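You operate a simulated robot arm through the tools that you are given. There is no shell and no other tool. Be economical: measure what you need, move in short steps, check, and stop when the job is done.

You are at the controls of a simulated robot arm. One attempt, no reset.

Task
Stack the black disc labelled "No 57" from the middle of the plywood table on top of the black disc marked "No 26". Then take the tall white tin on the middle of the plywood table and put it away on the shelf under the wall cupboard. Then take the yellow weight and leave it on the shelf under the plywood table. Then put the grey-lid drum on the steel plate. Then put the blue cup on the green bench before the cooling plate away on the front of the bin bench. Then open the green shelf, take the grey pad from the top of the cooling plate and leave it on the top of the green shelf and shut the shelf again. Then take the thick black ring on the green bench before the grey oven and put it away on the blue bench behind the slotted frame. Then fetch the narrow brown mould and set it on the thin brown slab. Then take the narrow teal mould and leave it on the top of the green cabinet. Keep to this order. Set down upright: tall white tin, yellow weight, grey-lid drum, blue cup.

Only the result counts: the job must be done as asked and must still hold three seconds after the hand-in. Knocking over, shifting, dropping, spilling or breaking anything else fails it. A push-on lid holds only when it is set on centred and level and pressed home; a screw cap is set on level and turned clockwise until tight.

Robot
A 7-joint arm with a fingered hand on a trunk, on a base that drives. Base frame: it is fixed to the floor where the robot stands at the start and does not move with it; the origin is under the middle of the robot, x ahead of it, y to its left, z up. Readings come in mm, rad, newtons and seconds.
Its first joint turns from -1.204 to 3.002 rad. Places, roughly: black disc [750, 250, 750]; blue bench behind the slotted frame (52x16 cm) [-5620, 3260, 800]; blue cup (7x7x9 cm) [3300, -100, 800]; front of the bin bench (80x18 cm) [-4040, -2980, 800]; green shelf [3600, -1400, 900]; grey pad (5x5x2 cm) [3500, -300, 800]; grey-lid drum (10x10x25 cm) [1000, -1000, 900]; narrow brown mould [2750, 2250, 750]; narrow teal mould [2500, 2250, 750]; shelf under the plywood table [600, 200, 200]; shelf under the wall cupboard (22x58 cm) [-4540, 7460, 960]; steel plate (13x10x1 cm) [-3500, 1200, 800]; tall white tin (6x6x11 cm) [500, 400, 900]; thick black ring (6x6x4 cm) [3300, 600, 800]; thin brown slab (15x12x2 cm) [3300, 900, 800]; top of the green cabinet [2600, 2400, 900]; top of the green shelf [3500, -1400, 900]; yellow weight (7x7x8 cm) [1000, 500, 800]. Payload 3.4 kg.
The tool frame sits at the grasp point between the pads (the TCP): z along the fingers, y along the line on which they close. The tips reach 25 mm beyond it. Largest opening 88 mm; the body of the gripper starts 29 mm behind the TCP. The gripper is a hand of 5 fingers: y runs from the thumb to the fingers, the wrist lies at [-13, -97, -162] in the tool frame, and closing takes about 1.5 s.
Orientation is that of the tool frame in the base frame, as a unit quaternion [w, x, y, z]. With the fingers straight down and the wrist toward the robot, the tool's x, y and z point along [0, 1, 0], [1, 0, 0] and [0, 0, -1] of the base frame.

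Tools
- The arm moves only by the tool servo_tool. Its argument "series" is a list of rows, each a list of 6 numbers: the shift along the tool's x, y, z in mm, then the turn, a rotation vector about the tool's x, y, z in rad. In form: [[x, y, z, wx, wy, wz], ...]. A call has 1 to 8 rows; each row shifts and turns the commanded pose from where the row before left it, along the tool's axes as they then stand. "grip" is the finger opening in mm, from 0 to 88, set as the call begins (left out, the last holds). Each row takes 0.2 s and may step no farther than 50 mm and 0.15 rad from the row before; otherwise, or with a gripper value out of range, the whole call is refused. A pose out of reach is approached as far as the arm can. The call stops where the force on the tool passes 40 N (or 10 N more than at its start, if that is more) or the arm is blocked; 0.2 s more then pass. The fingers move at their own pace (about 153 mm/s each) and stop on an object; they squeeze with about 23 N. The grip force told is the motor's: it shows also when the fingers shut on nothing. Time passes only in rows, and 0.2 s behind the last, so rows that do not move let the fingers close. It gives the time, the measured TCP pose, the force on the tool (base axes), the opening and the grip force at its end, in the units of the frame above (readings bear some noise), with the torque about the TCP (base axes, N m) and any sound that the robot's microphone picked up.
- Cameras (640 x 400 px; columns grow to the right, rows downward): "scene" is now at [130.4, 26.9, 1341.1]; the picture's right is [0.31, -0.95, 0.00], its down [-0.57, -0.18, -0.80] and it looks along [0.76, 0.24, -0.60] (base axes); focal length 290 px, centre (320, 200). "wrist" rides on the gripper at [59, -79, -105] in the tool frame; the picture's right is [-0.73, 0.32, -0.61], its down [-0.62, -0.68, 0.38] and it looks along [-0.29, 0.66, 0.70] (tool axes); focal length 234 px, centre (320, 200). There is no depth. A picture from a camera that has moved, and an enlarged one, comes with that camera's place and axes in the base frame and with its lens.
- camera(camera): a new picture of that camera. It takes no simulated time.
- slide_trunk(by): slides the trunk up (or, below 0, down) by that many mm; the arm and the scene camera ride with it, the base frame stays. It gives what a move gives, with no picture.
- roll_base(legs): drives the robot by 1 to 6 legs, each [ahead, left, turn to the left] in mm, mm and rad, along the robot's own axes; the way and the turn of a leg run together, so that a leg with both is an arc; at most 1500 mm and 3.142 rad a leg. The arm and the cameras ride along, it lands a little off, and it stops where it bumps. It gives what a move gives.
- move_fingers(index, middle, ring, little, thumb_bend, thumb_turn): sets how far each is bent, from 0 (flat) to 100 (curled in); at 30 the hand is open as for a grip, at 70 the pads meet at the TCP. One left out holds its place. A second passes; each finger stops where it meets its share of the squeeze, and holds until it gets a number again. A gripper value or a shape takes the hand back. It gives what a move gives, with no picture; readings hold the bend of each and the force on index, middle, ring, little, thumb and palm. thumb_turn goes from beside the hand (0) to across from the fingers (100), as for a grip.
- grasp_type(shape): the hand has 5 fingers and takes this shape, open, in about a second: jaw (thumb against the fingers, like two jaws); tri (thumb and two fingers); tip (a fingertip pinch); poke (one finger out to press); point (the index stretched); flat (the hand flat); cup (the hand cupped); fist (a fist). The gripper value then closes the fingers along that shape, each until it touches; the sizes above hold for jaw. It gives what a move gives, with no picture.
- pan_tilt(pan, tilt): turns the head with the scene camera to pan (to the left, within 1.501 rad either way) and tilt (down, from -0.506 to 1.204), counted from straight ahead of the robot. It gives what a move gives.
- enlarge(camera, box): a new picture of the part [left, top, right, bottom] of that camera's present view, enlarged. It takes no simulated time.
- finish_job(): hands the job in; it is judged then, once.

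Go step by step. Nothing tells you exact positions but the pictures and the camera data: compare them with the known pose of the tool, close in by small moves and look again before you grip or let go. The budget is 525 turns and 308 pictures, counting those below and the enlarged ones. Unless the task says otherwise, let go and move clear before handing in.

The tools are called after "Request:" as name(argument=value, ...) on one line, values as JSON. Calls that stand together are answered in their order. servo_tool: Moves the arm, as the interface text tells. Its arguments: {"type":"object","properties":{"series":{"type":"array"},"grip":{"type":"number"}},"required":["series"]} The other tools are called the same way: slide_trunk (by) slides the trunk up or down; grasp_type (shape) gives the hand a shape; move_fingers (index, middle, ring, little, thumb_bend, thumb_turn) moves the fingers one by one; roll_base (legs) drives the base; pan_tilt (pan, tilt) turns the head that bears the scene camera; camera (camera) takes a picture; enlarge (camera, box) takes an enlarged picture of a part of a camera's view; finish_job () hands the job in.

At the start:

```text
clock: 0.0
ee_pos: [312.7, 116.8, 1114.7]
tcp_rot: [-0.002, 0.706, 0.708, 0.0]
contact_force: [0.4, -0.8, 0.5]
wrist_torque: [0.01, -0.02, 0.0]
width: 87.7
finger_force: 0.0
shape: jaw
bend: [30.0, 30.0, 30.0, 30.0, 30.0, 98.0]
finger forces: [0.0, 0.0, 0.0, 0.2, 0.1, 0.0]
trunk travel left (down, up): [-600.0, 340.0]
robot x, y, heading: [2.2, 1.0, 0.005]
head pan, tilt: [0.311, 0.646]
```

scene: 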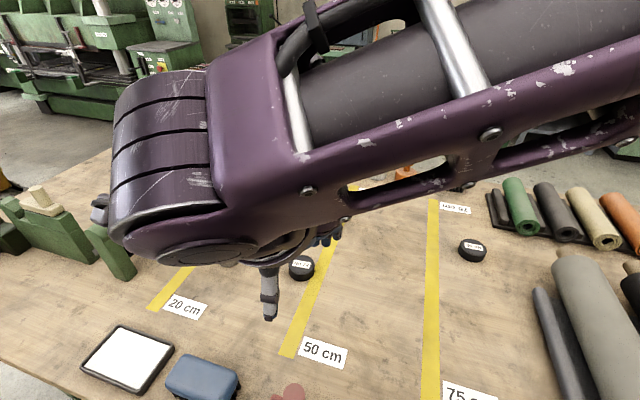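
wrist: 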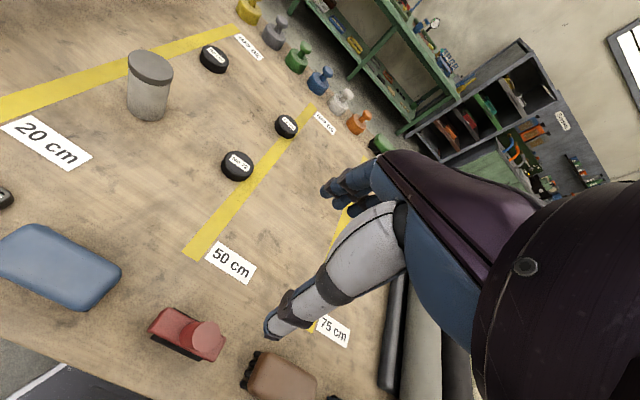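

The arm covers much of the scene view, so I'll read the disc labels through enlarged pictures first.

Request:
enlarge(camera="wrist", box=[100, 20, 340, 190])

Request:
enlarge(camera="scene", box=[200, 180, 520, 380])

```text
2.35 times, centred on (220, 105) of wrist
camera zoom: at [235.0, 174.3, 1218.6], right [0.32, -0.73, 0.61], down [-0.68, -0.62, -0.38], along [0.66, -0.29, -0.7], focal length 551 px, centre (555, 424)
```

zoom: 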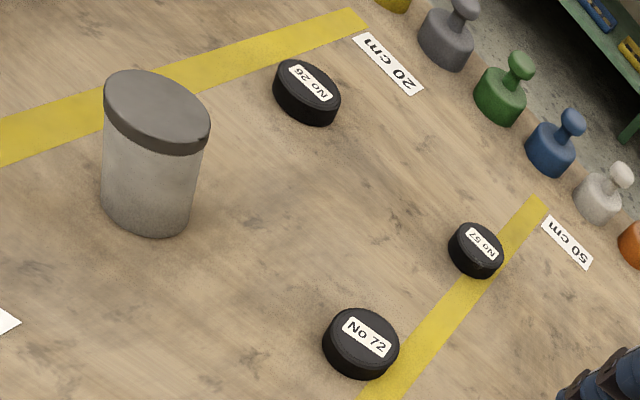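

```text
2.00 times, centred on (360, 280) of scene
camera zoom: at [130.4, 26.9, 1341.1], right [0.31, -0.95, 0.0], down [-0.57, -0.18, -0.8], along [0.76, 0.24, -0.6], focal length 579 px, centre (240, 40)
```

zoom: 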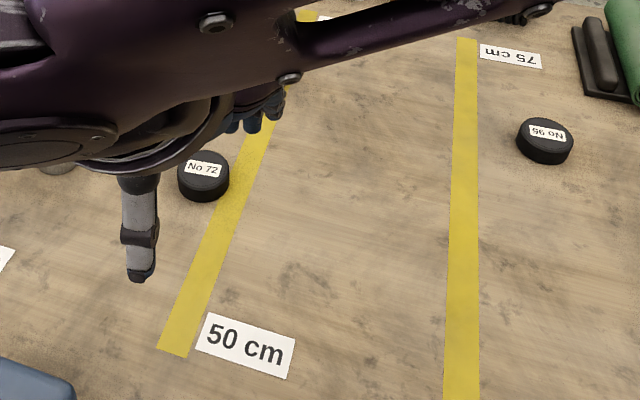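

Triangulating the discs and labels puts this table top at about z=795, No 57 near (740,180) and No 26 near (735,398). I'll look around before moving.

Request:
pan_tilt(pan=0.9, tilt=0.6)

Request:
camera(camera="scene")

Request:
pan_tilt(pan=-0.5, tilt=0.5)

Request:
camera(camera="scene")

Request:
pan_tilt(pan=-1.3, tilt=0.4)

Request:
camera(camera="scene")

```text
clock: 1.0
ee_pos: [313.6, 116.4, 1114.5]
tcp_rot: [0.0, 0.706, 0.708, 0.0]
contact_force: [-0.3, 0.0, 0.5]
wrist_torque: [-0.03, 0.0, 0.0]
width: 87.8
finger_force: 0.0
shape: jaw
bend: [30.0, 30.0, 30.0, 30.0, 30.0, 98.0]
finger forces: [0.0, 0.1, 0.1, 0.0, 0.0, 0.0]
trunk travel left (down, up): [-600.0, 340.0]
robot x, y, heading: [-0.9, 1.8, 0.005]
head pan, tilt: [0.901, 0.6]
```

```text
303 pictures are left
camera scene: at [102.6, 69.5, 1345.0], right [0.78, -0.62, 0.0], down [-0.35, -0.44, -0.83], along [0.51, 0.65, -0.56], focal length 290 px, centre (320, 200)
```

scene: 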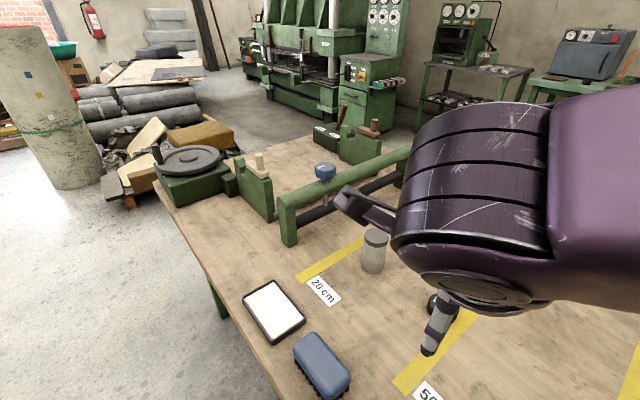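

```text
clock: 2.5
ee_pos: [312.4, 116.9, 1114.8]
tcp_rot: [0.0, 0.706, 0.708, 0.001]
contact_force: [0.1, -0.5, 0.2]
wrist_torque: [0.0, 0.02, 0.0]
width: 87.5
finger_force: 0.1
shape: jaw
bend: [30.0, 30.0, 30.0, 30.0, 30.0, 98.0]
finger forces: [0.0, 0.1, 0.0, 0.0, 0.0, 0.1]
trunk travel left (down, up): [-600.0, 340.0]
robot x, y, heading: [0.7, 0.3, 0.0]
head pan, tilt: [-0.499, 0.499]
```

```text
302 pictures are left
camera scene: at [127.6, -43.2, 1354.1], right [-0.48, -0.88, 0.0], down [-0.42, 0.23, -0.88], along [0.77, -0.42, -0.48], focal length 290 px, centre (320, 200)
```

scene: 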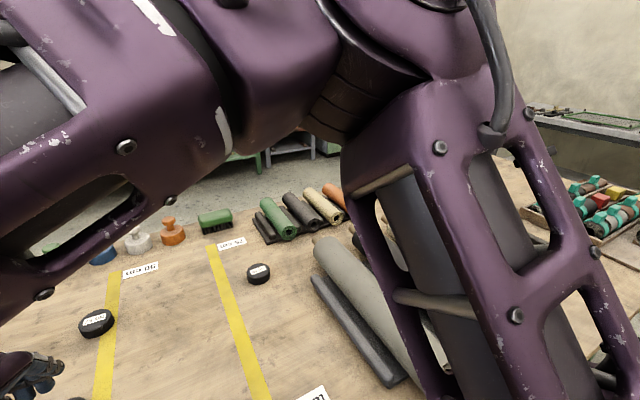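

```text
clock: 3.6
ee_pos: [313.6, 115.8, 1113.9]
tcp_rot: [-0.001, 0.706, 0.708, 0.001]
contact_force: [-0.2, -1.1, 0.3]
wrist_torque: [0.0, -0.01, -0.01]
width: 87.2
finger_force: 0.1
shape: jaw
bend: [30.0, 30.0, 30.0, 30.0, 30.0, 98.0]
finger forces: [0.1, 0.1, 0.0, 0.0, 0.0, 0.1]
trunk travel left (down, up): [-600.0, 340.0]
robot x, y, heading: [1.7, 0.7, -0.003]
head pan, tilt: [-1.3, 0.4]
```

```text
301 pictures are left
camera scene: at [72.5, -89.0, 1363.2], right [-0.96, -0.27, 0.0], down [-0.1, 0.38, -0.92], along [0.25, -0.89, -0.39], focal length 290 px, centre (320, 200)
```

scene: 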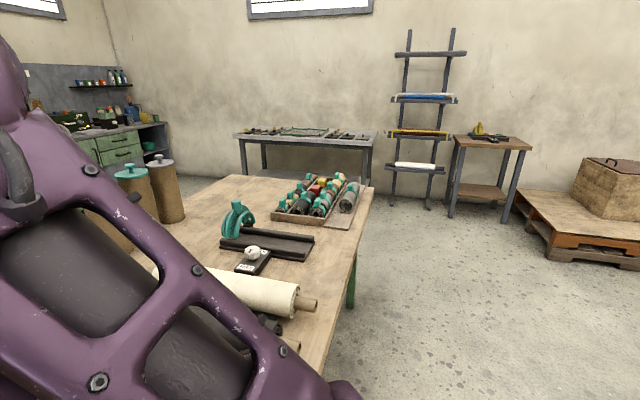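

I need to know how close the base is to the table edge before driving forward, so I'll tilt the head down.

Request:
pan_tilt(pan=0.7, tilt=1.2)

Request:
camera(camera="scene")

Request:
pan_tilt(pan=1.5, tilt=1.0)

Request:
camera(camera="scene")

```text
clock: 5.6
ee_pos: [312.2, 115.3, 1113.3]
tcp_rot: [-0.001, 0.706, 0.708, 0.001]
contact_force: [0.6, 0.5, -1.6]
wrist_torque: [-0.06, 0.02, 0.02]
width: 87.5
finger_force: 0.1
shape: jaw
bend: [30.0, 30.0, 30.0, 30.0, 30.0, 98.0]
finger forces: [0.0, 0.1, 0.0, 0.0, 0.0, 0.0]
trunk travel left (down, up): [-600.0, 340.0]
robot x, y, heading: [-2.8, -0.5, -0.0]
head pan, tilt: [0.7, 1.201]
```

```text
300 pictures are left
camera scene: at [90.4, 36.3, 1300.4], right [0.64, -0.77, 0.0], down [-0.71, -0.6, -0.36], along [0.28, 0.23, -0.93], focal length 290 px, centre (320, 200)
```

scene: 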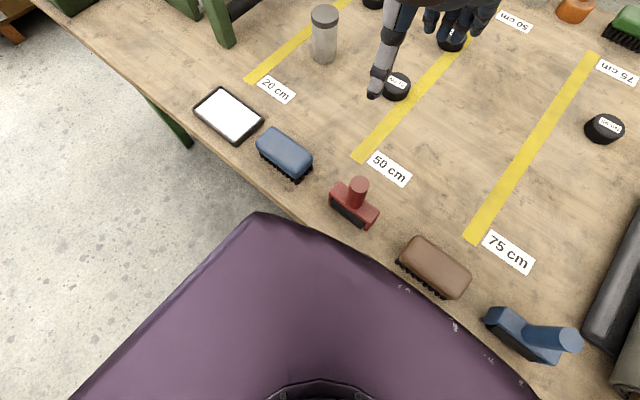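

```text
clock: 6.7
ee_pos: [311.9, 116.5, 1114.4]
tcp_rot: [0.0, 0.707, 0.708, 0.0]
contact_force: [0.2, 0.7, -0.4]
wrist_torque: [-0.02, -0.01, -0.02]
width: 87.6
finger_force: 0.0
shape: jaw
bend: [30.0, 30.0, 30.0, 30.0, 30.0, 98.0]
finger forces: [0.0, 0.0, 0.0, 0.0, 0.0, 0.0]
trunk travel left (down, up): [-600.0, 340.0]
robot x, y, heading: [-2.8, 4.6, -0.002]
head pan, tilt: [1.499, 1.0]
```

```text
299 pictures are left
camera scene: at [52.7, 69.7, 1313.0], right [1.0, -0.07, 0.0], down [-0.06, -0.84, -0.54], along [0.04, 0.54, -0.84], focal length 290 px, centre (320, 200)
```

scene: 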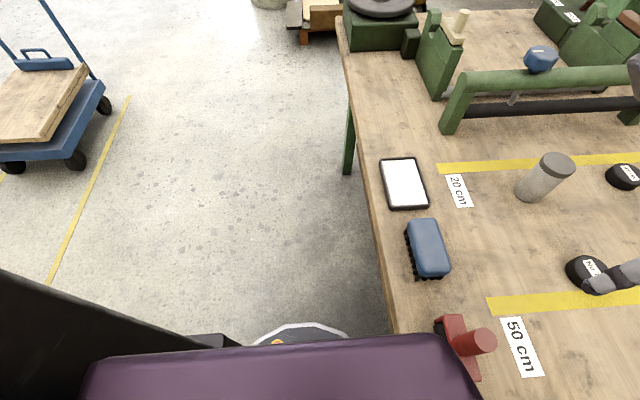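

The base already sits near the table edge (x≈180), and the discs and yellow weight are closer to the far side (table about y −1600..1200, x 180..1080). I'll drive round the left end, looking as I go.

Request:
roll_base(legs=[[-300, 0, 0], [0, 1500, 0], [0, 250, 0]])

Request:
pan_tilt(pan=0.6, tilt=0.45)

Request:
camera(camera="scene")

Request:
pan_tilt(pan=-0.7, tilt=0.3)

Request:
camera(camera="scene")

```text
clock: 17.2
ee_pos: [13.3, 1857.2, 1114.5]
tcp_rot: [0.0, 0.707, 0.708, 0.0]
contact_force: [0.4, -0.5, 0.1]
wrist_torque: [-0.04, 0.02, -0.03]
width: 87.7
finger_force: 0.1
shape: jaw
bend: [30.0, 30.0, 30.0, 30.0, 30.0, 98.0]
finger forces: [0.1, 0.1, 0.1, 0.0, 0.0, 0.1]
trunk travel left (down, up): [-600.0, 340.0]
robot x, y, heading: [-301.4, 1739.5, 0.002]
head pan, tilt: [1.499, 1.0]
```

```text
clock: 18.4
ee_pos: [14.8, 1857.9, 1114.2]
tcp_rot: [-0.001, 0.707, 0.707, 0.0]
contact_force: [0.0, -0.3, 0.2]
wrist_torque: [0.01, 0.0, 0.0]
width: 87.7
finger_force: 0.0
shape: jaw
bend: [30.0, 30.0, 30.0, 30.0, 30.0, 98.0]
finger forces: [0.0, 0.1, 0.1, 0.0, 0.0, 0.1]
trunk travel left (down, up): [-600.0, 340.0]
robot x, y, heading: [-302.0, 1736.6, 0.002]
head pan, tilt: [0.6, 0.45]
```

```text
298 pictures are left
camera scene: at [-175.9, 1793.8, 1358.5], right [0.56, -0.83, 0.0], down [-0.36, -0.25, -0.9], along [0.74, 0.51, -0.44], focal length 290 px, centre (320, 200)
```

scene: 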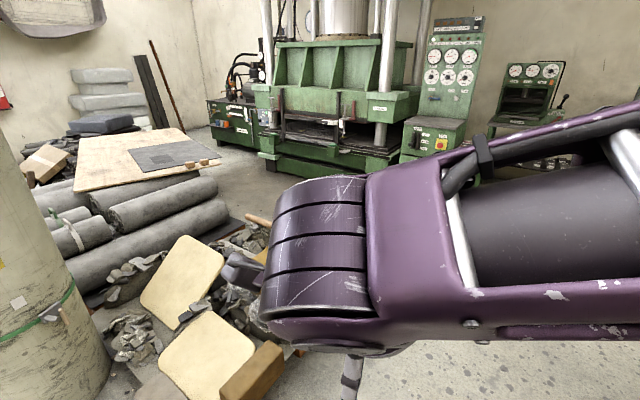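

```text
clock: 19.8
ee_pos: [14.2, 1858.1, 1114.5]
tcp_rot: [-0.001, 0.707, 0.707, 0.001]
contact_force: [0.0, 0.6, -0.2]
wrist_torque: [-0.03, -0.04, 0.0]
width: 87.7
finger_force: 0.0
shape: jaw
bend: [30.0, 30.0, 30.0, 30.0, 30.0, 98.0]
finger forces: [0.0, 0.0, 0.0, 0.1, 0.0, 0.1]
trunk travel left (down, up): [-600.0, 340.0]
robot x, y, heading: [-297.2, 1743.8, -0.0]
head pan, tilt: [-0.7, 0.3]
```

```text
297 pictures are left
camera scene: at [-180.3, 1681.7, 1372.5], right [-0.64, -0.76, 0.0], down [-0.23, 0.19, -0.96], along [0.73, -0.62, -0.3], focal length 290 px, centre (320, 200)
```

scene: 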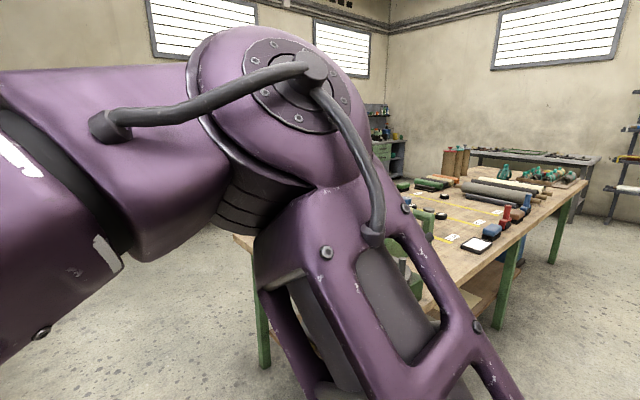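

Path looks clear (rubble beyond y≈2450, table end at y≈1200). I'll drive around to the far side and face the table.

Request:
roll_base(legs=[[1500, 0, 0], [400, 0, 0], [0, 0, 3.14], [0, 1450, 0]])

Request:
pan_tilt(pan=0.0, tilt=0.7)

Request:
camera(camera="scene")

Request:
camera(camera="wrist")

```text
clock: 43.5
ee_pos: [1268.9, 160.3, 1114.7]
tcp_rot: [-0.002, -0.704, 0.71, -0.001]
contact_force: [-0.9, 0.5, 0.1]
wrist_torque: [-0.02, -0.01, -0.01]
width: 87.4
finger_force: 0.0
shape: jaw
bend: [30.0, 30.0, 30.0, 30.0, 30.0, 98.0]
finger forces: [0.0, 0.0, 0.0, 0.0, 0.0, 0.0]
trunk travel left (down, up): [-600.0, 340.0]
robot x, y, heading: [1581.3, 270.4, 3.137]
head pan, tilt: [-0.7, 0.3]
```

```text
clock: 44.6
ee_pos: [1269.0, 160.2, 1113.6]
tcp_rot: [-0.001, -0.704, 0.711, 0.0]
contact_force: [-0.2, 0.0, -0.6]
wrist_torque: [-0.01, -0.01, 0.02]
width: 87.4
finger_force: 0.1
shape: jaw
bend: [30.0, 30.0, 30.0, 30.0, 30.0, 98.0]
finger forces: [0.0, 0.0, 0.0, 0.1, 0.1, 0.0]
trunk travel left (down, up): [-600.0, 340.0]
robot x, y, heading: [1582.7, 276.1, 3.135]
head pan, tilt: [0.0, 0.7]
```

```text
296 pictures are left
camera scene: at [1445.8, 275.8, 1336.4], right [0.01, 1.0, 0.0], down [0.64, -0.01, -0.77], along [-0.77, 0.01, -0.64], focal length 290 px, centre (320, 200)
```

scene: 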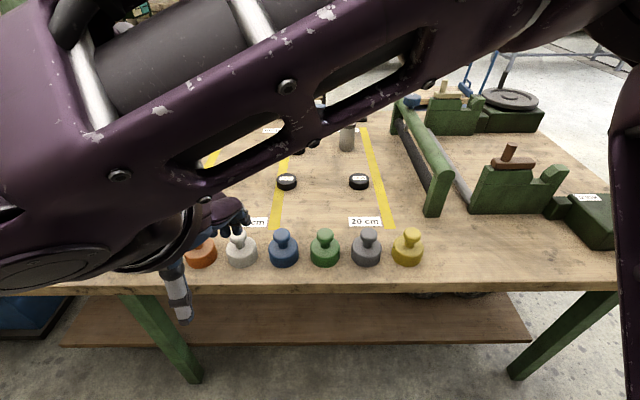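

```text
295 pictures are left
camera wrist: at [1348.2, 100.6, 1218.7], right [-0.32, 0.73, 0.61], down [0.69, 0.62, -0.38], along [-0.65, 0.29, -0.7], focal length 234 px, centre (320, 200)
```

wrist: 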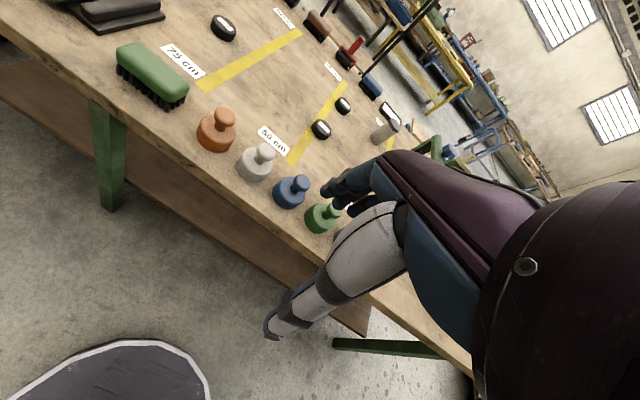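

From here No 57 is at about (728,185), No 26 at (728,403), the yellow weight at (1004,484), and the table edge at x≈1083. I'll close in to the same standoff the robot started with and raise the trunk a bit.

Request:
roll_base(legs=[[300, 0, 0]])

Request:
slide_trunk(by=120)

Request:
camera(camera="scene")

Request:
camera(camera="wrist")

```text
clock: 46.6
ee_pos: [970.3, 163.0, 1114.0]
tcp_rot: [0.0, -0.704, 0.71, -0.001]
contact_force: [-0.3, -0.3, -0.3]
wrist_torque: [0.01, -0.01, -0.03]
width: 87.7
finger_force: 0.0
shape: jaw
bend: [30.0, 30.0, 30.0, 30.0, 30.0, 98.0]
finger forces: [0.0, 0.1, 0.1, 0.0, 0.0, 0.0]
trunk travel left (down, up): [-600.0, 340.0]
robot x, y, heading: [1282.1, 276.6, 3.136]
head pan, tilt: [0.0, 0.7]
```

```text
clock: 48.1
ee_pos: [972.7, 163.0, 1233.8]
tcp_rot: [0.0, -0.705, 0.71, -0.001]
contact_force: [-0.6, 0.3, -0.1]
wrist_torque: [0.01, -0.04, 0.01]
width: 87.5
finger_force: 0.0
shape: jaw
bend: [30.0, 30.0, 30.0, 30.0, 30.0, 98.0]
finger forces: [0.0, 0.0, 0.0, 0.0, 0.0, 0.0]
trunk travel left (down, up): [-720.0, 220.0]
robot x, y, heading: [1285.0, 278.0, 3.135]
head pan, tilt: [0.0, 0.7]
```

```text
294 pictures are left
camera scene: at [1147.9, 277.9, 1456.3], right [0.01, 1.0, 0.0], down [0.64, 0.0, -0.76], along [-0.76, 0.01, -0.64], focal length 290 px, centre (320, 200)
```

scene: 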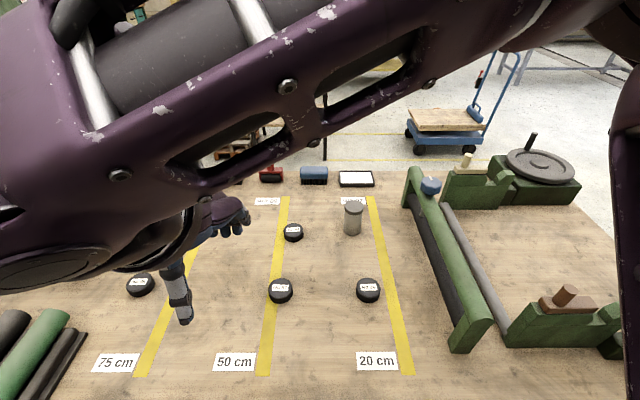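

```text
293 pictures are left
camera wrist: at [1050.7, 102.7, 1338.6], right [-0.32, 0.73, 0.61], down [0.69, 0.62, -0.38], along [-0.65, 0.29, -0.7], focal length 234 px, centre (320, 200)
```

wrist: 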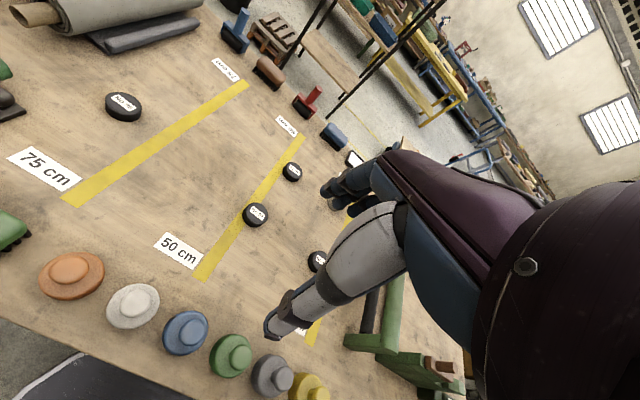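

Request:
enlarge(camera="scene", box=[240, 240, 400, 340])

```text
4.00 times, centred on (320, 290) of scene
camera zoom: at [1147.9, 277.9, 1456.3], right [0.01, 1.0, 0.0], down [0.64, 0.0, -0.76], along [-0.76, 0.01, -0.64], focal length 1158 px, centre (320, -160)
```

zoom: 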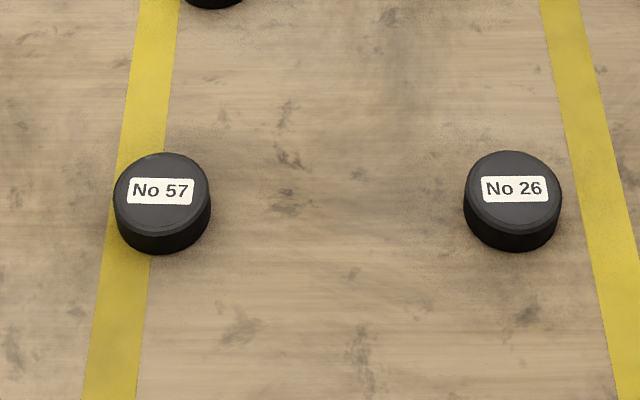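

Labels confirmed: No 57 at about (733,184) and No 26 at about (734,408), each about 60 mm across. I'll move above No 57.

Request:
servo_tool(series=[[-3.5, 40, 0, 0, 0, 0], [-3.5, 40, 0, 0, 0, 0], [-3.5, 40, 10, 0, 0, 0], [-3.5, 40, 20, 0, 0, 0], [-3.5, 40, 25, 0, 0, 0], [-3.5, 38, 30, 0, 0, 0], [0, 0, 49, 0, 0, 0], [0, 0, 49, 0, 0, 0]], grip=88)

Request:
servo_tool(series=[[0, 0, 40, 0, 0, 0], [0, 0, 40, 0, 0, 0], [0, 0, 30, 0, 0, 0]])

Request:
camera(camera="scene")

Request:
camera(camera="wrist")

```text
clock: 49.9
ee_pos: [733.1, 185.8, 1050.1]
tcp_rot: [-0.001, -0.705, 0.71, -0.002]
contact_force: [1.1, 1.0, -0.2]
wrist_torque: [0.02, 0.02, 0.03]
width: 88.0
finger_force: 0.1
shape: jaw
bend: [30.0, 30.0, 30.0, 30.0, 30.0, 98.0]
finger forces: [0.0, 0.0, 0.0, 0.1, 0.0, 0.0]
trunk travel left (down, up): [-720.0, 220.0]
robot x, y, heading: [1284.5, 275.4, 3.129]
head pan, tilt: [0.0, 0.7]
```

```text
clock: 50.7
ee_pos: [733.6, 184.0, 940.4]
tcp_rot: [0.0, -0.705, 0.71, 0.001]
contact_force: [0.7, -0.2, -0.6]
wrist_torque: [0.01, 0.01, -0.01]
width: 87.6
finger_force: 0.1
shape: jaw
bend: [30.0, 30.0, 30.0, 30.0, 30.0, 98.0]
finger forces: [0.0, 0.1, 0.0, 0.0, 0.1, 0.1]
trunk travel left (down, up): [-720.0, 220.0]
robot x, y, heading: [1290.7, 274.9, 3.134]
head pan, tilt: [0.0, 0.7]
```

```text
291 pictures are left
camera scene: at [1147.8, 277.8, 1456.4], right [0.01, 1.0, 0.0], down [0.64, 0.0, -0.76], along [-0.76, 0.01, -0.64], focal length 290 px, centre (320, 200)
```

scene: 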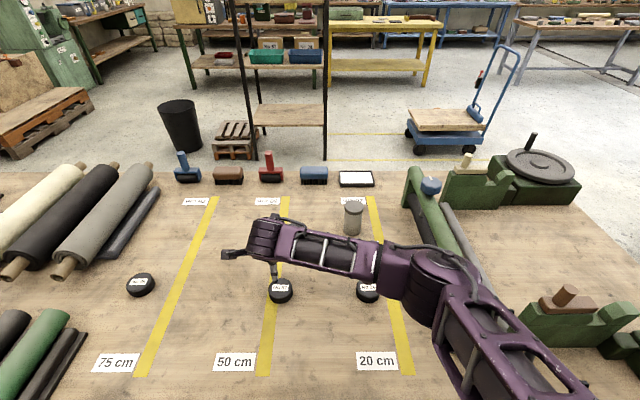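

```text
290 pictures are left
camera wrist: at [813.4, 124.5, 1044.9], right [-0.32, 0.73, 0.61], down [0.69, 0.62, -0.38], along [-0.66, 0.29, -0.7], focal length 234 px, centre (320, 200)
```

wrist: 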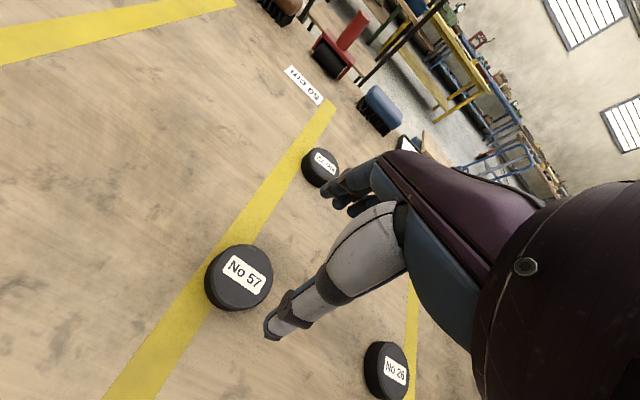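

No 57 is right below the hand. I'll descend to z≈880 and look again.

Request:
servo_tool(series=[[0, 0, 30, 0, 0, 0], [0, 0, 30, 0, 0, 0]])

Request:
camera(camera="wrist")

Request:
enlarge(camera="scene", box=[200, 190, 400, 315])

```text
clock: 51.3
ee_pos: [732.8, 184.6, 880.9]
tcp_rot: [0.0, -0.705, 0.71, 0.0]
contact_force: [-1.1, -0.2, 0.2]
wrist_torque: [-0.01, 0.0, 0.01]
width: 87.4
finger_force: 0.0
shape: jaw
bend: [30.0, 30.0, 30.0, 30.0, 30.0, 98.0]
finger forces: [0.1, 0.0, 0.0, 0.0, 0.1, 0.1]
trunk travel left (down, up): [-720.0, 220.0]
robot x, y, heading: [1285.3, 276.0, 3.131]
head pan, tilt: [0.0, 0.7]
```

```text
289 pictures are left
camera wrist: at [812.7, 124.7, 984.8], right [-0.32, 0.73, 0.61], down [0.69, 0.62, -0.38], along [-0.66, 0.29, -0.7], focal length 234 px, centre (320, 200)
```

wrist: 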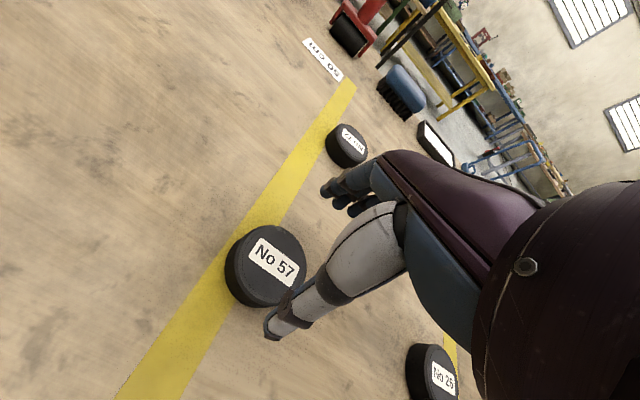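

```text
3.20 times, centred on (300, 252) of scene
camera zoom: at [1147.9, 277.7, 1456.4], right [0.01, 1.0, 0.0], down [0.64, 0.0, -0.76], along [-0.76, 0.01, -0.64], focal length 926 px, centre (384, 32)
```

zoom: 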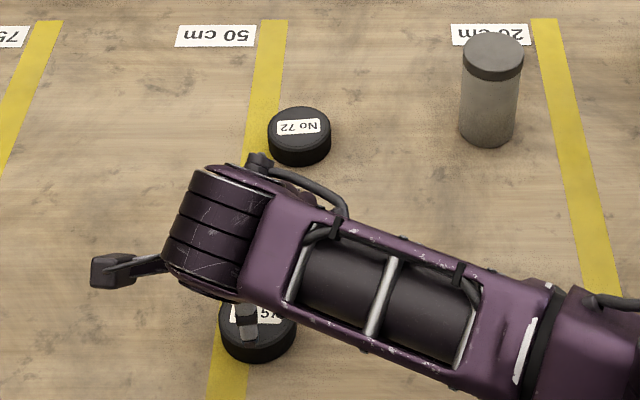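

Two wrist views agree on No 57 at about (737,181) with its top at z≈815. I'll adjust and descend around it.

Request:
servo_tool(series=[[3, -4, 15, 0, 0, 0], [0, 0, 20, 0, 0, 0], [0, 0, 18, 0, 0, 0]])

Request:
camera(camera="wrist")

Request:
enlarge(camera="scene", box=[200, 240, 360, 340])

```text
clock: 52.1
ee_pos: [737.8, 181.7, 828.5]
tcp_rot: [0.0, -0.705, 0.71, 0.0]
contact_force: [-0.3, -0.7, -0.3]
wrist_torque: [0.01, 0.05, 0.0]
width: 87.9
finger_force: 0.1
shape: jaw
bend: [30.0, 30.0, 30.0, 30.0, 30.0, 98.0]
finger forces: [0.0, 0.0, 0.1, 0.1, 0.0, 0.0]
trunk travel left (down, up): [-720.0, 220.0]
robot x, y, heading: [1285.0, 276.9, 3.133]
head pan, tilt: [0.0, 0.7]
```

```text
287 pictures are left
camera wrist: at [817.5, 121.5, 932.3], right [-0.32, 0.73, 0.61], down [0.69, 0.62, -0.38], along [-0.65, 0.29, -0.7], focal length 234 px, centre (320, 200)
```

wrist: 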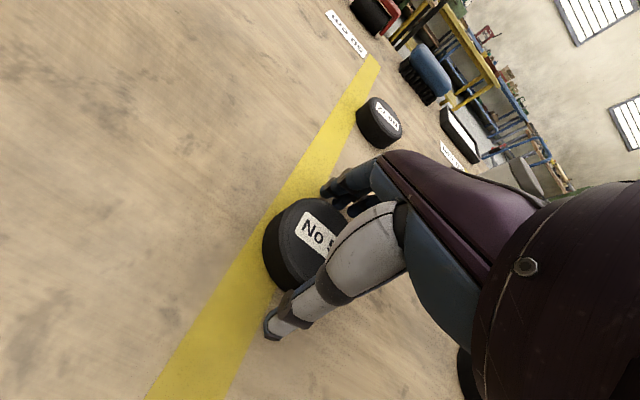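

```text
4.00 times, centred on (280, 290) of scene
camera zoom: at [1148.0, 277.6, 1456.4], right [0.01, 1.0, 0.0], down [0.64, 0.0, -0.76], along [-0.76, 0.01, -0.64], focal length 1158 px, centre (480, -160)
```

zoom: 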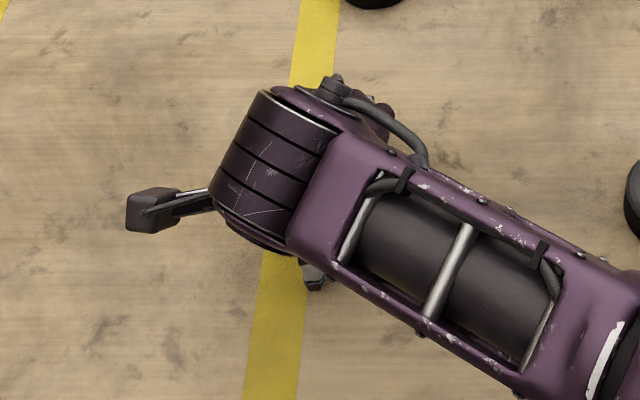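

The disc sits between thumb and fingers; down a few mm and close.

Request:
servo_tool(series=[[0, 0, 4, 0, 0, 0]])

Request:
servo_tool(series=[[0, 0, 0, 0, 0, 0], [0, 0, 0, 0, 0, 0], [0, 0, 0, 0, 0, 0], [0, 0, 0, 0, 0, 0], [0, 0, 0, 0, 0, 0], [0, 0, 0, 0, 0, 0], [0, 0, 0, 0, 0, 0]], grip=40)

Request:
camera(camera="wrist")

```text
clock: 52.5
ee_pos: [738.3, 182.4, 824.6]
tcp_rot: [-0.001, -0.705, 0.71, -0.001]
contact_force: [0.8, 0.1, 2.1]
wrist_torque: [0.04, 0.12, -0.04]
width: 87.7
finger_force: 0.0
shape: jaw
bend: [30.0, 30.0, 30.0, 30.0, 30.0, 98.0]
finger forces: [0.1, 2.6, 0.1, 0.0, 0.0, 0.0]
trunk travel left (down, up): [-720.0, 220.0]
robot x, y, heading: [1283.0, 272.7, 3.134]
head pan, tilt: [0.0, 0.7]
```

```text
clock: 54.1
ee_pos: [738.7, 181.1, 825.9]
tcp_rot: [-0.001, -0.705, 0.71, 0.001]
contact_force: [-0.7, -2.0, 11.0]
wrist_torque: [-0.02, -0.14, -0.01]
width: 53.2
finger_force: 23.4
shape: jaw
bend: [28.0, 37.0, 40.0, 41.0, 67.0, 100.0]
finger forces: [14.8, 7.5, 0.3, 0.0, 27.1, 0.0]
trunk travel left (down, up): [-720.0, 220.0]
robot x, y, heading: [1285.3, 275.9, 3.134]
head pan, tilt: [0.0, 0.7]
```

```text
285 pictures are left
camera wrist: at [818.4, 121.4, 929.8], right [-0.32, 0.73, 0.61], down [0.68, 0.62, -0.39], along [-0.66, 0.29, -0.7], focal length 234 px, centre (320, 200)
```

wrist: 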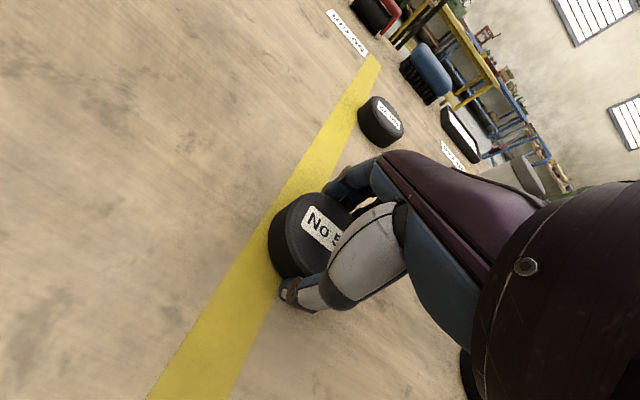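

The grip holds (27 N at the thumb). I'll lift 60 mm and check it.

Request:
servo_tool(series=[[0, 0, -15, 0, 0, 0], [0, 0, -20, 0, 0, 0], [0, 0, -25, 0, 0, 0]])

Request:
camera(camera="wrist")

```text
clock: 54.9
ee_pos: [737.8, 182.0, 883.6]
tcp_rot: [0.001, -0.704, 0.71, -0.001]
contact_force: [-0.3, -0.1, -1.0]
wrist_torque: [0.04, 0.03, -0.03]
width: 53.2
finger_force: 22.9
shape: jaw
bend: [28.0, 38.0, 41.0, 41.0, 67.0, 100.0]
finger forces: [14.1, 5.0, 1.8, 0.0, 21.2, 0.0]
trunk travel left (down, up): [-720.0, 220.0]
robot x, y, heading: [1285.7, 275.1, 3.135]
head pan, tilt: [0.0, 0.7]
```

```text
284 pictures are left
camera wrist: at [817.4, 122.0, 988.8], right [-0.32, 0.73, 0.61], down [0.69, 0.62, -0.38], along [-0.65, 0.29, -0.7], focal length 234 px, centre (320, 200)
```

wrist: 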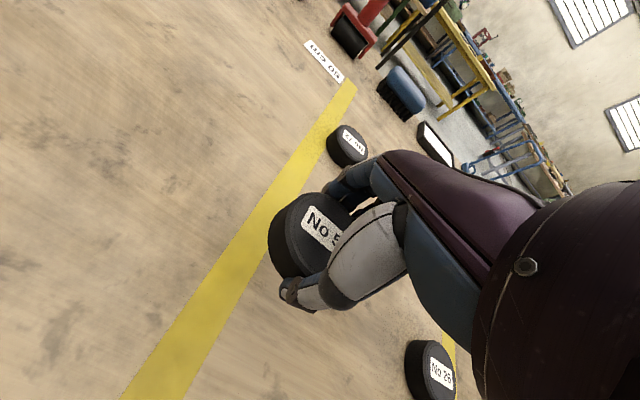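

The disc is held and was pushed about 11 mm toward the fingers as they closed. I'll move over No 26 with that corrected, staying high.

Request:
servo_tool(series=[[-44.5, -3, -3, 0, 0, 0], [-44.5, -3, 0, 0, 0, 0], [-44.5, -3, 0, 0, 0, 0], [-44.5, -2, 0, 0, 0, 0], [-44.5, -2, 0, 0, 0, 0], [0, 0, 0, 0, 0, 0]])

Request:
camera(camera="wrist")

Request:
enlarge(camera="scene", box=[290, 240, 450, 340])

```text
clock: 56.3
ee_pos: [752.0, 402.5, 886.6]
tcp_rot: [0.0, -0.705, 0.709, 0.0]
contact_force: [0.2, -0.3, -1.0]
wrist_torque: [0.01, 0.0, -0.04]
width: 53.0
finger_force: 23.0
shape: jaw
bend: [28.0, 38.0, 41.0, 41.0, 67.0, 100.0]
finger forces: [13.9, 5.0, 1.7, 0.0, 20.6, 0.0]
trunk travel left (down, up): [-720.0, 220.0]
robot x, y, heading: [1283.2, 276.5, 3.134]
head pan, tilt: [0.0, 0.7]
```

```text
283 pictures are left
camera wrist: at [831.4, 343.9, 991.3], right [-0.32, 0.73, 0.61], down [0.69, 0.62, -0.38], along [-0.66, 0.29, -0.7], focal length 234 px, centre (320, 200)
```

wrist: 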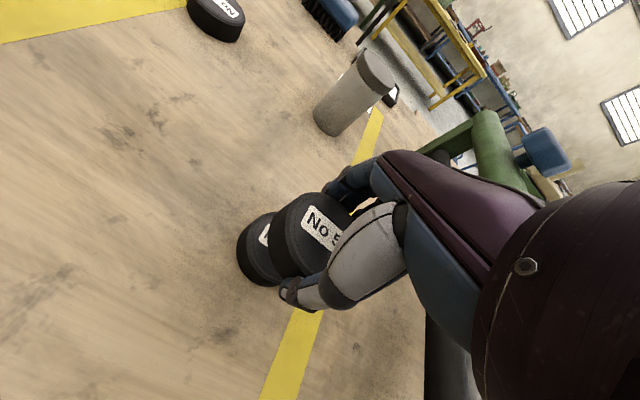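

```text
4.00 times, centred on (370, 290) of scene
camera zoom: at [1147.3, 277.1, 1456.3], right [0.01, 1.0, 0.0], down [0.64, 0.0, -0.76], along [-0.76, 0.01, -0.64], focal length 1158 px, centre (120, -160)
```

zoom: 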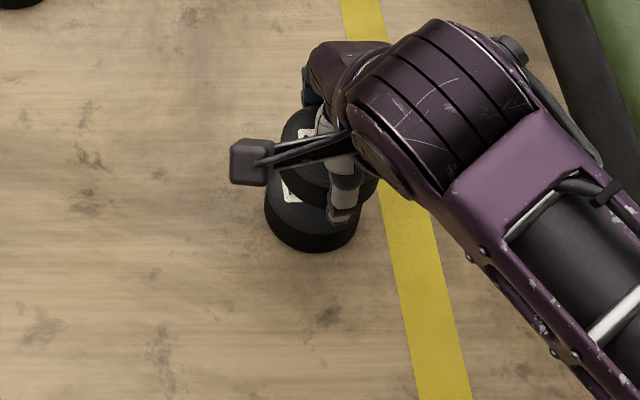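

Nearly lined up; I'll enlarge more to check the alignment.

Request:
enlarge(camera="scene", box=[340, 260, 404, 300])

Request:
enlarge(camera="wrist", box=[220, 170, 380, 310])

```text
10.00 times, centred on (372, 280) of scene
camera zoom: at [1147.3, 277.1, 1456.3], right [0.01, 1.0, 0.0], down [0.64, 0.0, -0.76], along [-0.76, 0.01, -0.64], focal length 2896 px, centre (-200, -600)
```

zoom: 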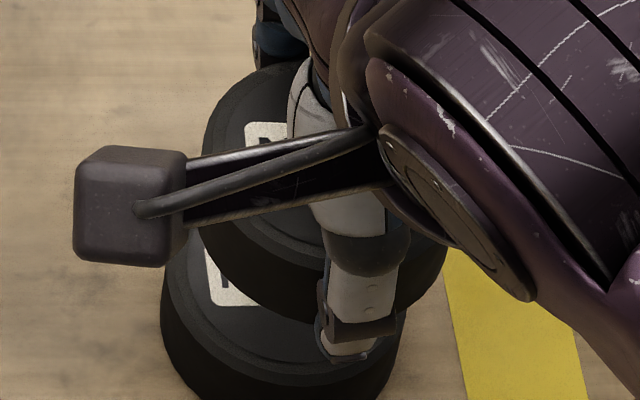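

```text
2.86 times, centred on (300, 240) of wrist
camera zoom: at [831.4, 343.9, 991.3], right [-0.32, 0.73, 0.61], down [0.69, 0.62, -0.38], along [-0.66, 0.29, -0.7], focal length 669 px, centre (377, 86)
```

zoom: 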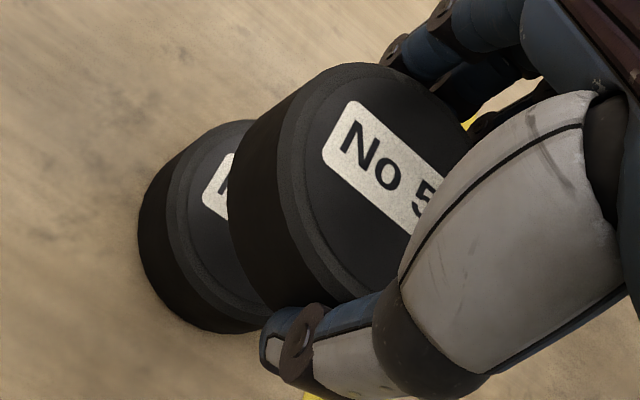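

Held disc and No 26 differ by only a few mm. I'll shift slightly (−5 in x, −1 in y) and lower to a small gap where parallax disappears.

Request:
servo_tool(series=[[1, 5, 11, 0, 0, 0], [0, 0, 11, 0, 0, 0], [0, 0, 11, 0, 0, 0], [0, 0, 0, 0, 0, 0]])

Request:
enlarge(camera="scene", box=[340, 260, 404, 300])

Request:
enlarge(camera="wrist", box=[220, 170, 380, 310])

```text
clock: 57.3
ee_pos: [748.3, 403.7, 853.0]
tcp_rot: [-0.001, -0.705, 0.709, -0.001]
contact_force: [0.5, 0.9, -0.3]
wrist_torque: [0.0, 0.01, -0.01]
width: 53.1
finger_force: 22.9
shape: jaw
bend: [28.0, 38.0, 41.0, 41.0, 67.0, 100.0]
finger forces: [13.9, 5.0, 1.7, 0.0, 20.7, 0.1]
trunk travel left (down, up): [-720.0, 220.0]
robot x, y, heading: [1287.8, 276.3, 3.134]
head pan, tilt: [0.0, 0.7]
```

```text
10.00 times, centred on (372, 280) of scene
camera zoom: at [1147.8, 278.0, 1456.3], right [0.01, 1.0, 0.0], down [0.64, -0.01, -0.76], along [-0.76, 0.01, -0.64], focal length 2896 px, centre (-200, -600)
```

zoom: 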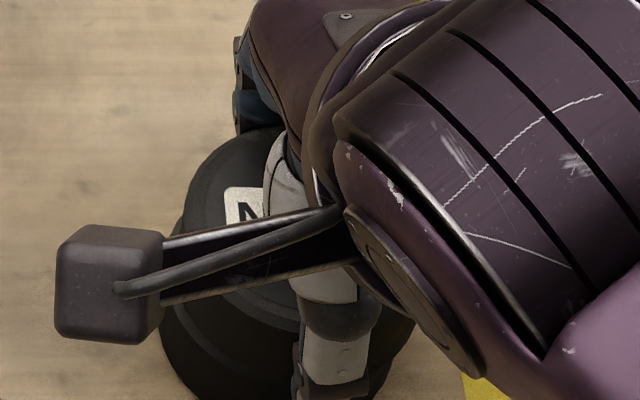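

```text
2.86 times, centred on (300, 240) of wrist
camera zoom: at [826.6, 343.5, 958.2], right [-0.32, 0.73, 0.61], down [0.69, 0.62, -0.38], along [-0.65, 0.29, -0.7], focal length 669 px, centre (377, 86)
```

zoom: 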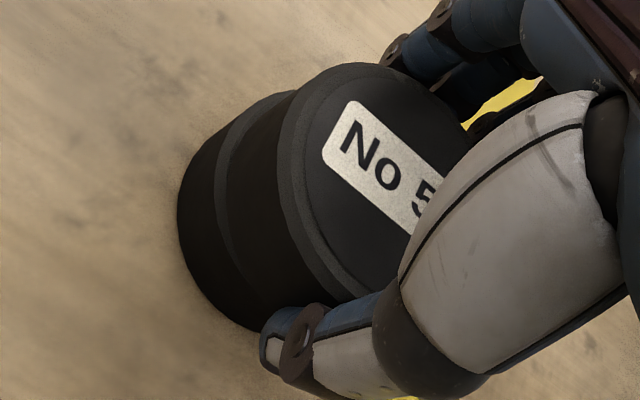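

Request:
enlarge(camera="scene", box=[344, 270, 408, 310])

```text
10.00 times, centred on (376, 290) of scene
camera zoom: at [1147.8, 278.0, 1456.3], right [0.01, 1.0, 0.0], down [0.64, -0.01, -0.76], along [-0.76, 0.01, -0.64], focal length 2896 px, centre (-240, -700)
```

zoom: 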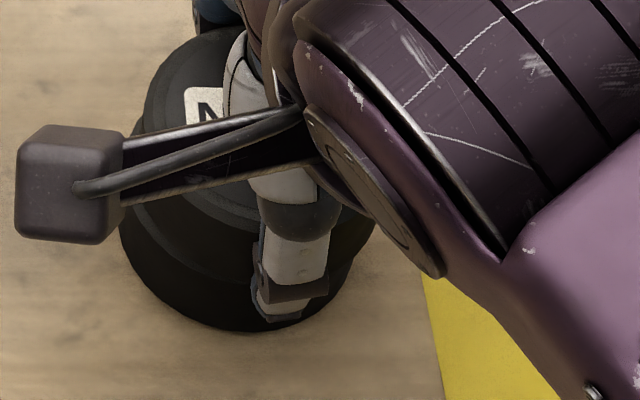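

Alignment is within a couple of mm. I'll nudge −1.5 mm in y and lower carefully until contact.

Request:
servo_tool(series=[[1.5, 0, 2, 0, 0, 0], [0, 0, 2, 0, 0, 0]])

Request:
servo_tool(series=[[0, 0, 1.5, 0, 0, 0], [0, 0, 0, 0, 0, 0]])

Request:
servo_tool(series=[[0, 0, 1.5, 0, 0, 0], [0, 0, 0, 0, 0, 0]])

```text
clock: 57.9
ee_pos: [747.0, 401.7, 850.8]
tcp_rot: [-0.001, -0.705, 0.709, 0.0]
contact_force: [0.1, -0.3, 2.5]
wrist_torque: [0.02, 0.11, -0.01]
width: 53.1
finger_force: 22.9
shape: jaw
bend: [28.0, 38.0, 41.0, 41.0, 67.0, 100.0]
finger forces: [13.8, 8.0, 1.7, 0.0, 20.6, 0.0]
trunk travel left (down, up): [-720.0, 220.0]
robot x, y, heading: [1286.7, 274.3, 3.135]
head pan, tilt: [0.0, 0.7]
```

```text
clock: 58.5
ee_pos: [747.4, 401.9, 849.3]
tcp_rot: [-0.002, -0.705, 0.709, 0.0]
contact_force: [-2.3, 0.0, 9.1]
wrist_torque: [0.09, 0.36, -0.04]
width: 52.9
finger_force: 23.0
shape: jaw
bend: [28.0, 37.0, 41.0, 41.0, 67.0, 100.0]
finger forces: [14.3, 12.3, 1.9, 0.0, 20.3, 0.1]
trunk travel left (down, up): [-720.0, 220.0]
robot x, y, heading: [1283.6, 278.3, 3.131]
head pan, tilt: [0.0, 0.7]
```

```text
clock: 59.1
ee_pos: [748.2, 400.3, 848.5]
tcp_rot: [-0.001, -0.704, 0.71, 0.001]
contact_force: [-2.8, 2.5, 19.1]
wrist_torque: [0.13, 0.54, 0.01]
width: 52.9
finger_force: 22.7
shape: jaw
bend: [28.0, 36.0, 41.0, 41.0, 68.0, 100.0]
finger forces: [15.1, 15.4, 2.3, 0.1, 20.2, 0.0]
trunk travel left (down, up): [-720.0, 220.0]
robot x, y, heading: [1285.1, 274.6, 3.134]
head pan, tilt: [0.0, 0.7]
```

Contact at z≈850, 19 N. I'll ease up slightly, then open.

Request:
servo_tool(series=[[0, 0, -1.5, 0, 0, 0], [0, 0, 0, 0, 0, 0]])

Request:
servo_tool(series=[[0, 0, 0, 0, 0, 0], [0, 0, 0, 0, 0, 0], [0, 0, 0, 0, 0, 0], [0, 0, 0, 0, 0, 0]], grip=88)

Request:
enlarge(camera="wrist", box=[220, 170, 380, 310])

```text
clock: 59.7
ee_pos: [747.3, 402.2, 849.8]
tcp_rot: [-0.001, -0.705, 0.709, -0.001]
contact_force: [-4.0, 1.3, 16.5]
wrist_torque: [0.16, 0.56, -0.02]
width: 53.2
finger_force: 23.2
shape: jaw
bend: [27.0, 36.0, 41.0, 41.0, 68.0, 100.0]
finger forces: [15.2, 14.7, 2.6, 0.0, 19.9, 0.0]
trunk travel left (down, up): [-720.0, 220.0]
robot x, y, heading: [1283.6, 269.9, 3.138]
head pan, tilt: [0.0, 0.7]
```

```text
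clock: 60.7
ee_pos: [747.6, 402.2, 848.5]
tcp_rot: [0.0, -0.705, 0.71, 0.0]
contact_force: [-0.1, 0.3, 0.7]
wrist_torque: [-0.04, -0.01, -0.04]
width: 87.7
finger_force: 0.1
shape: jaw
bend: [30.0, 30.0, 30.0, 30.0, 30.0, 98.0]
finger forces: [0.0, 0.0, 0.0, 0.0, 0.0, 0.0]
trunk travel left (down, up): [-720.0, 220.0]
robot x, y, heading: [1283.5, 277.4, 3.13]
head pan, tilt: [0.0, 0.7]
```

```text
2.86 times, centred on (300, 240) of wrist
camera zoom: at [826.4, 341.7, 952.1], right [-0.32, 0.73, 0.61], down [0.69, 0.62, -0.38], along [-0.65, 0.29, -0.7], focal length 669 px, centre (377, 86)
```

zoom: 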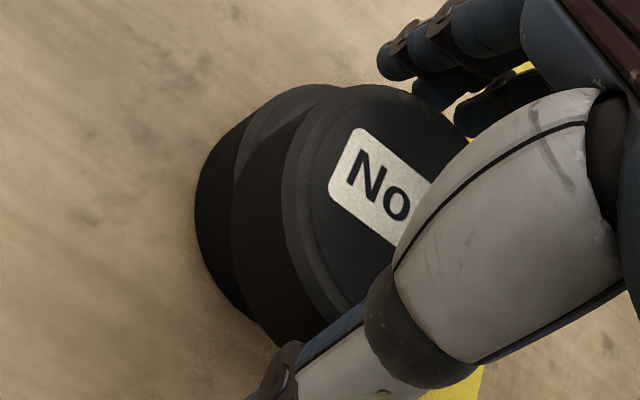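

Released. I'll rise clear and check the stack.

Request:
servo_tool(series=[[0, 0, -15, 0, 0, 0], [0, 0, -40, 0, 0, 0], [0, 0, -50, 0, 0, 0], [0, 0, -50, 0, 0, 0], [0, 0, -50, 0, 0, 0], [30, -40, -30, 0, 0, 0], [40, -30, 0, 0, 0, 0]])

Request:
enlarge(camera="scene", box=[320, 250, 416, 310])

Request:
camera(camera="wrist")

```text
refused: row 6 steps farther than a row can; nothing moved
```

```text
6.67 times, centred on (368, 280) of scene
camera zoom: at [1147.6, 278.0, 1456.3], right [0.01, 1.0, 0.0], down [0.64, 0.0, -0.76], along [-0.76, 0.01, -0.64], focal length 1930 px, centre (0, -333)
```

zoom: 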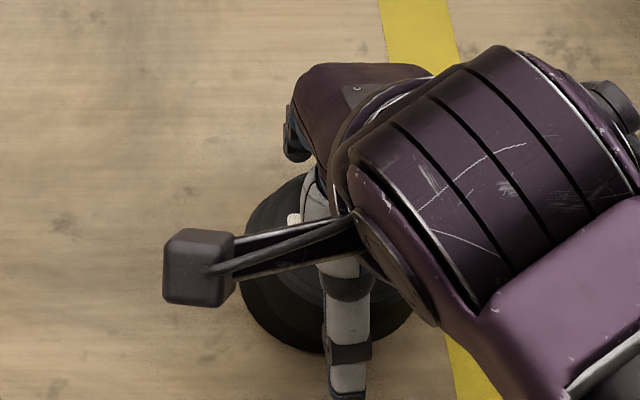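

```text
274 pictures are left
camera wrist: at [826.4, 341.7, 952.1], right [-0.32, 0.73, 0.61], down [0.69, 0.62, -0.38], along [-0.65, 0.29, -0.7], focal length 234 px, centre (320, 200)
```

wrist: 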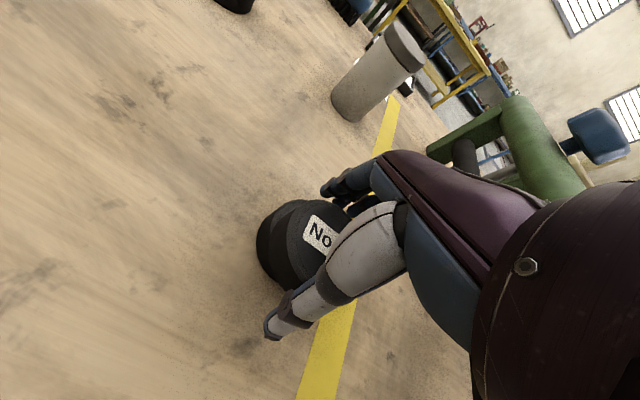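

Request:
servo_tool(series=[[0, 0, -15, 0, 0, 0], [0, 0, -40, 0, 0, 0], [0, 0, -50, 0, 0, 0], [0, 0, -50, 0, 0, 0], [0, 0, -50, 0, 0, 0], [30, -30, -10, 0, 0, 0], [40, -25, 0, 0, 0, 0]])

Request:
enlarge(camera="scene", box=[320, 250, 416, 310])

Request:
camera(camera="wrist")

```text
clock: 62.3
ee_pos: [801.7, 329.2, 1062.5]
tcp_rot: [0.002, -0.704, 0.71, 0.0]
contact_force: [1.1, -0.2, -0.6]
wrist_torque: [0.04, 0.0, 0.01]
width: 87.9
finger_force: 0.0
shape: jaw
bend: [30.0, 30.0, 30.0, 30.0, 30.0, 98.0]
finger forces: [0.0, 0.0, 0.0, 0.0, 0.0, 0.0]
trunk travel left (down, up): [-720.0, 220.0]
robot x, y, heading: [1285.3, 281.0, 3.135]
head pan, tilt: [0.0, 0.7]
```

```text
6.67 times, centred on (368, 280) of scene
camera zoom: at [1147.8, 275.3, 1456.3], right [0.01, 1.0, 0.0], down [0.64, 0.0, -0.76], along [-0.76, 0.01, -0.64], focal length 1930 px, centre (0, -333)
```

zoom: 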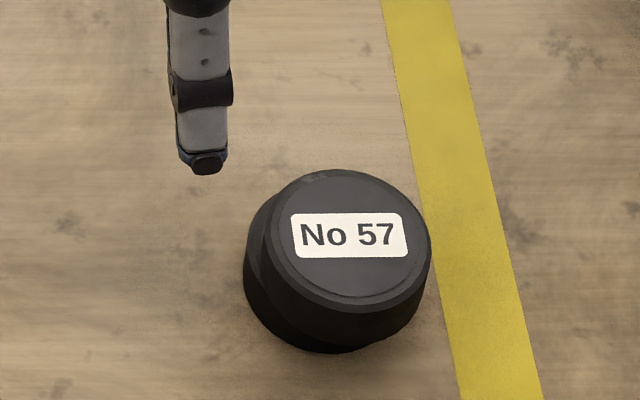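

```text
272 pictures are left
camera wrist: at [881.3, 269.7, 1167.4], right [-0.32, 0.73, 0.61], down [0.69, 0.62, -0.38], along [-0.65, 0.3, -0.7], focal length 234 px, centre (320, 200)
```

wrist: 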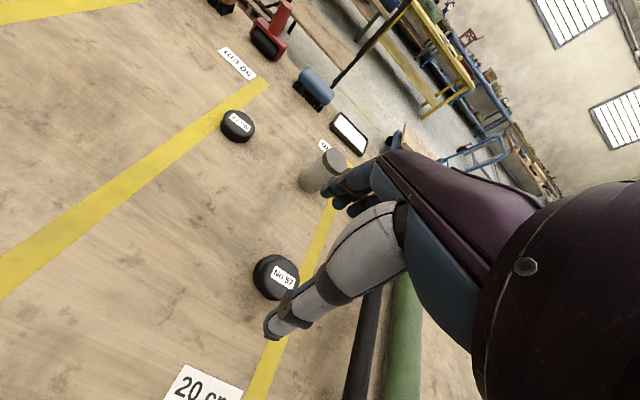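

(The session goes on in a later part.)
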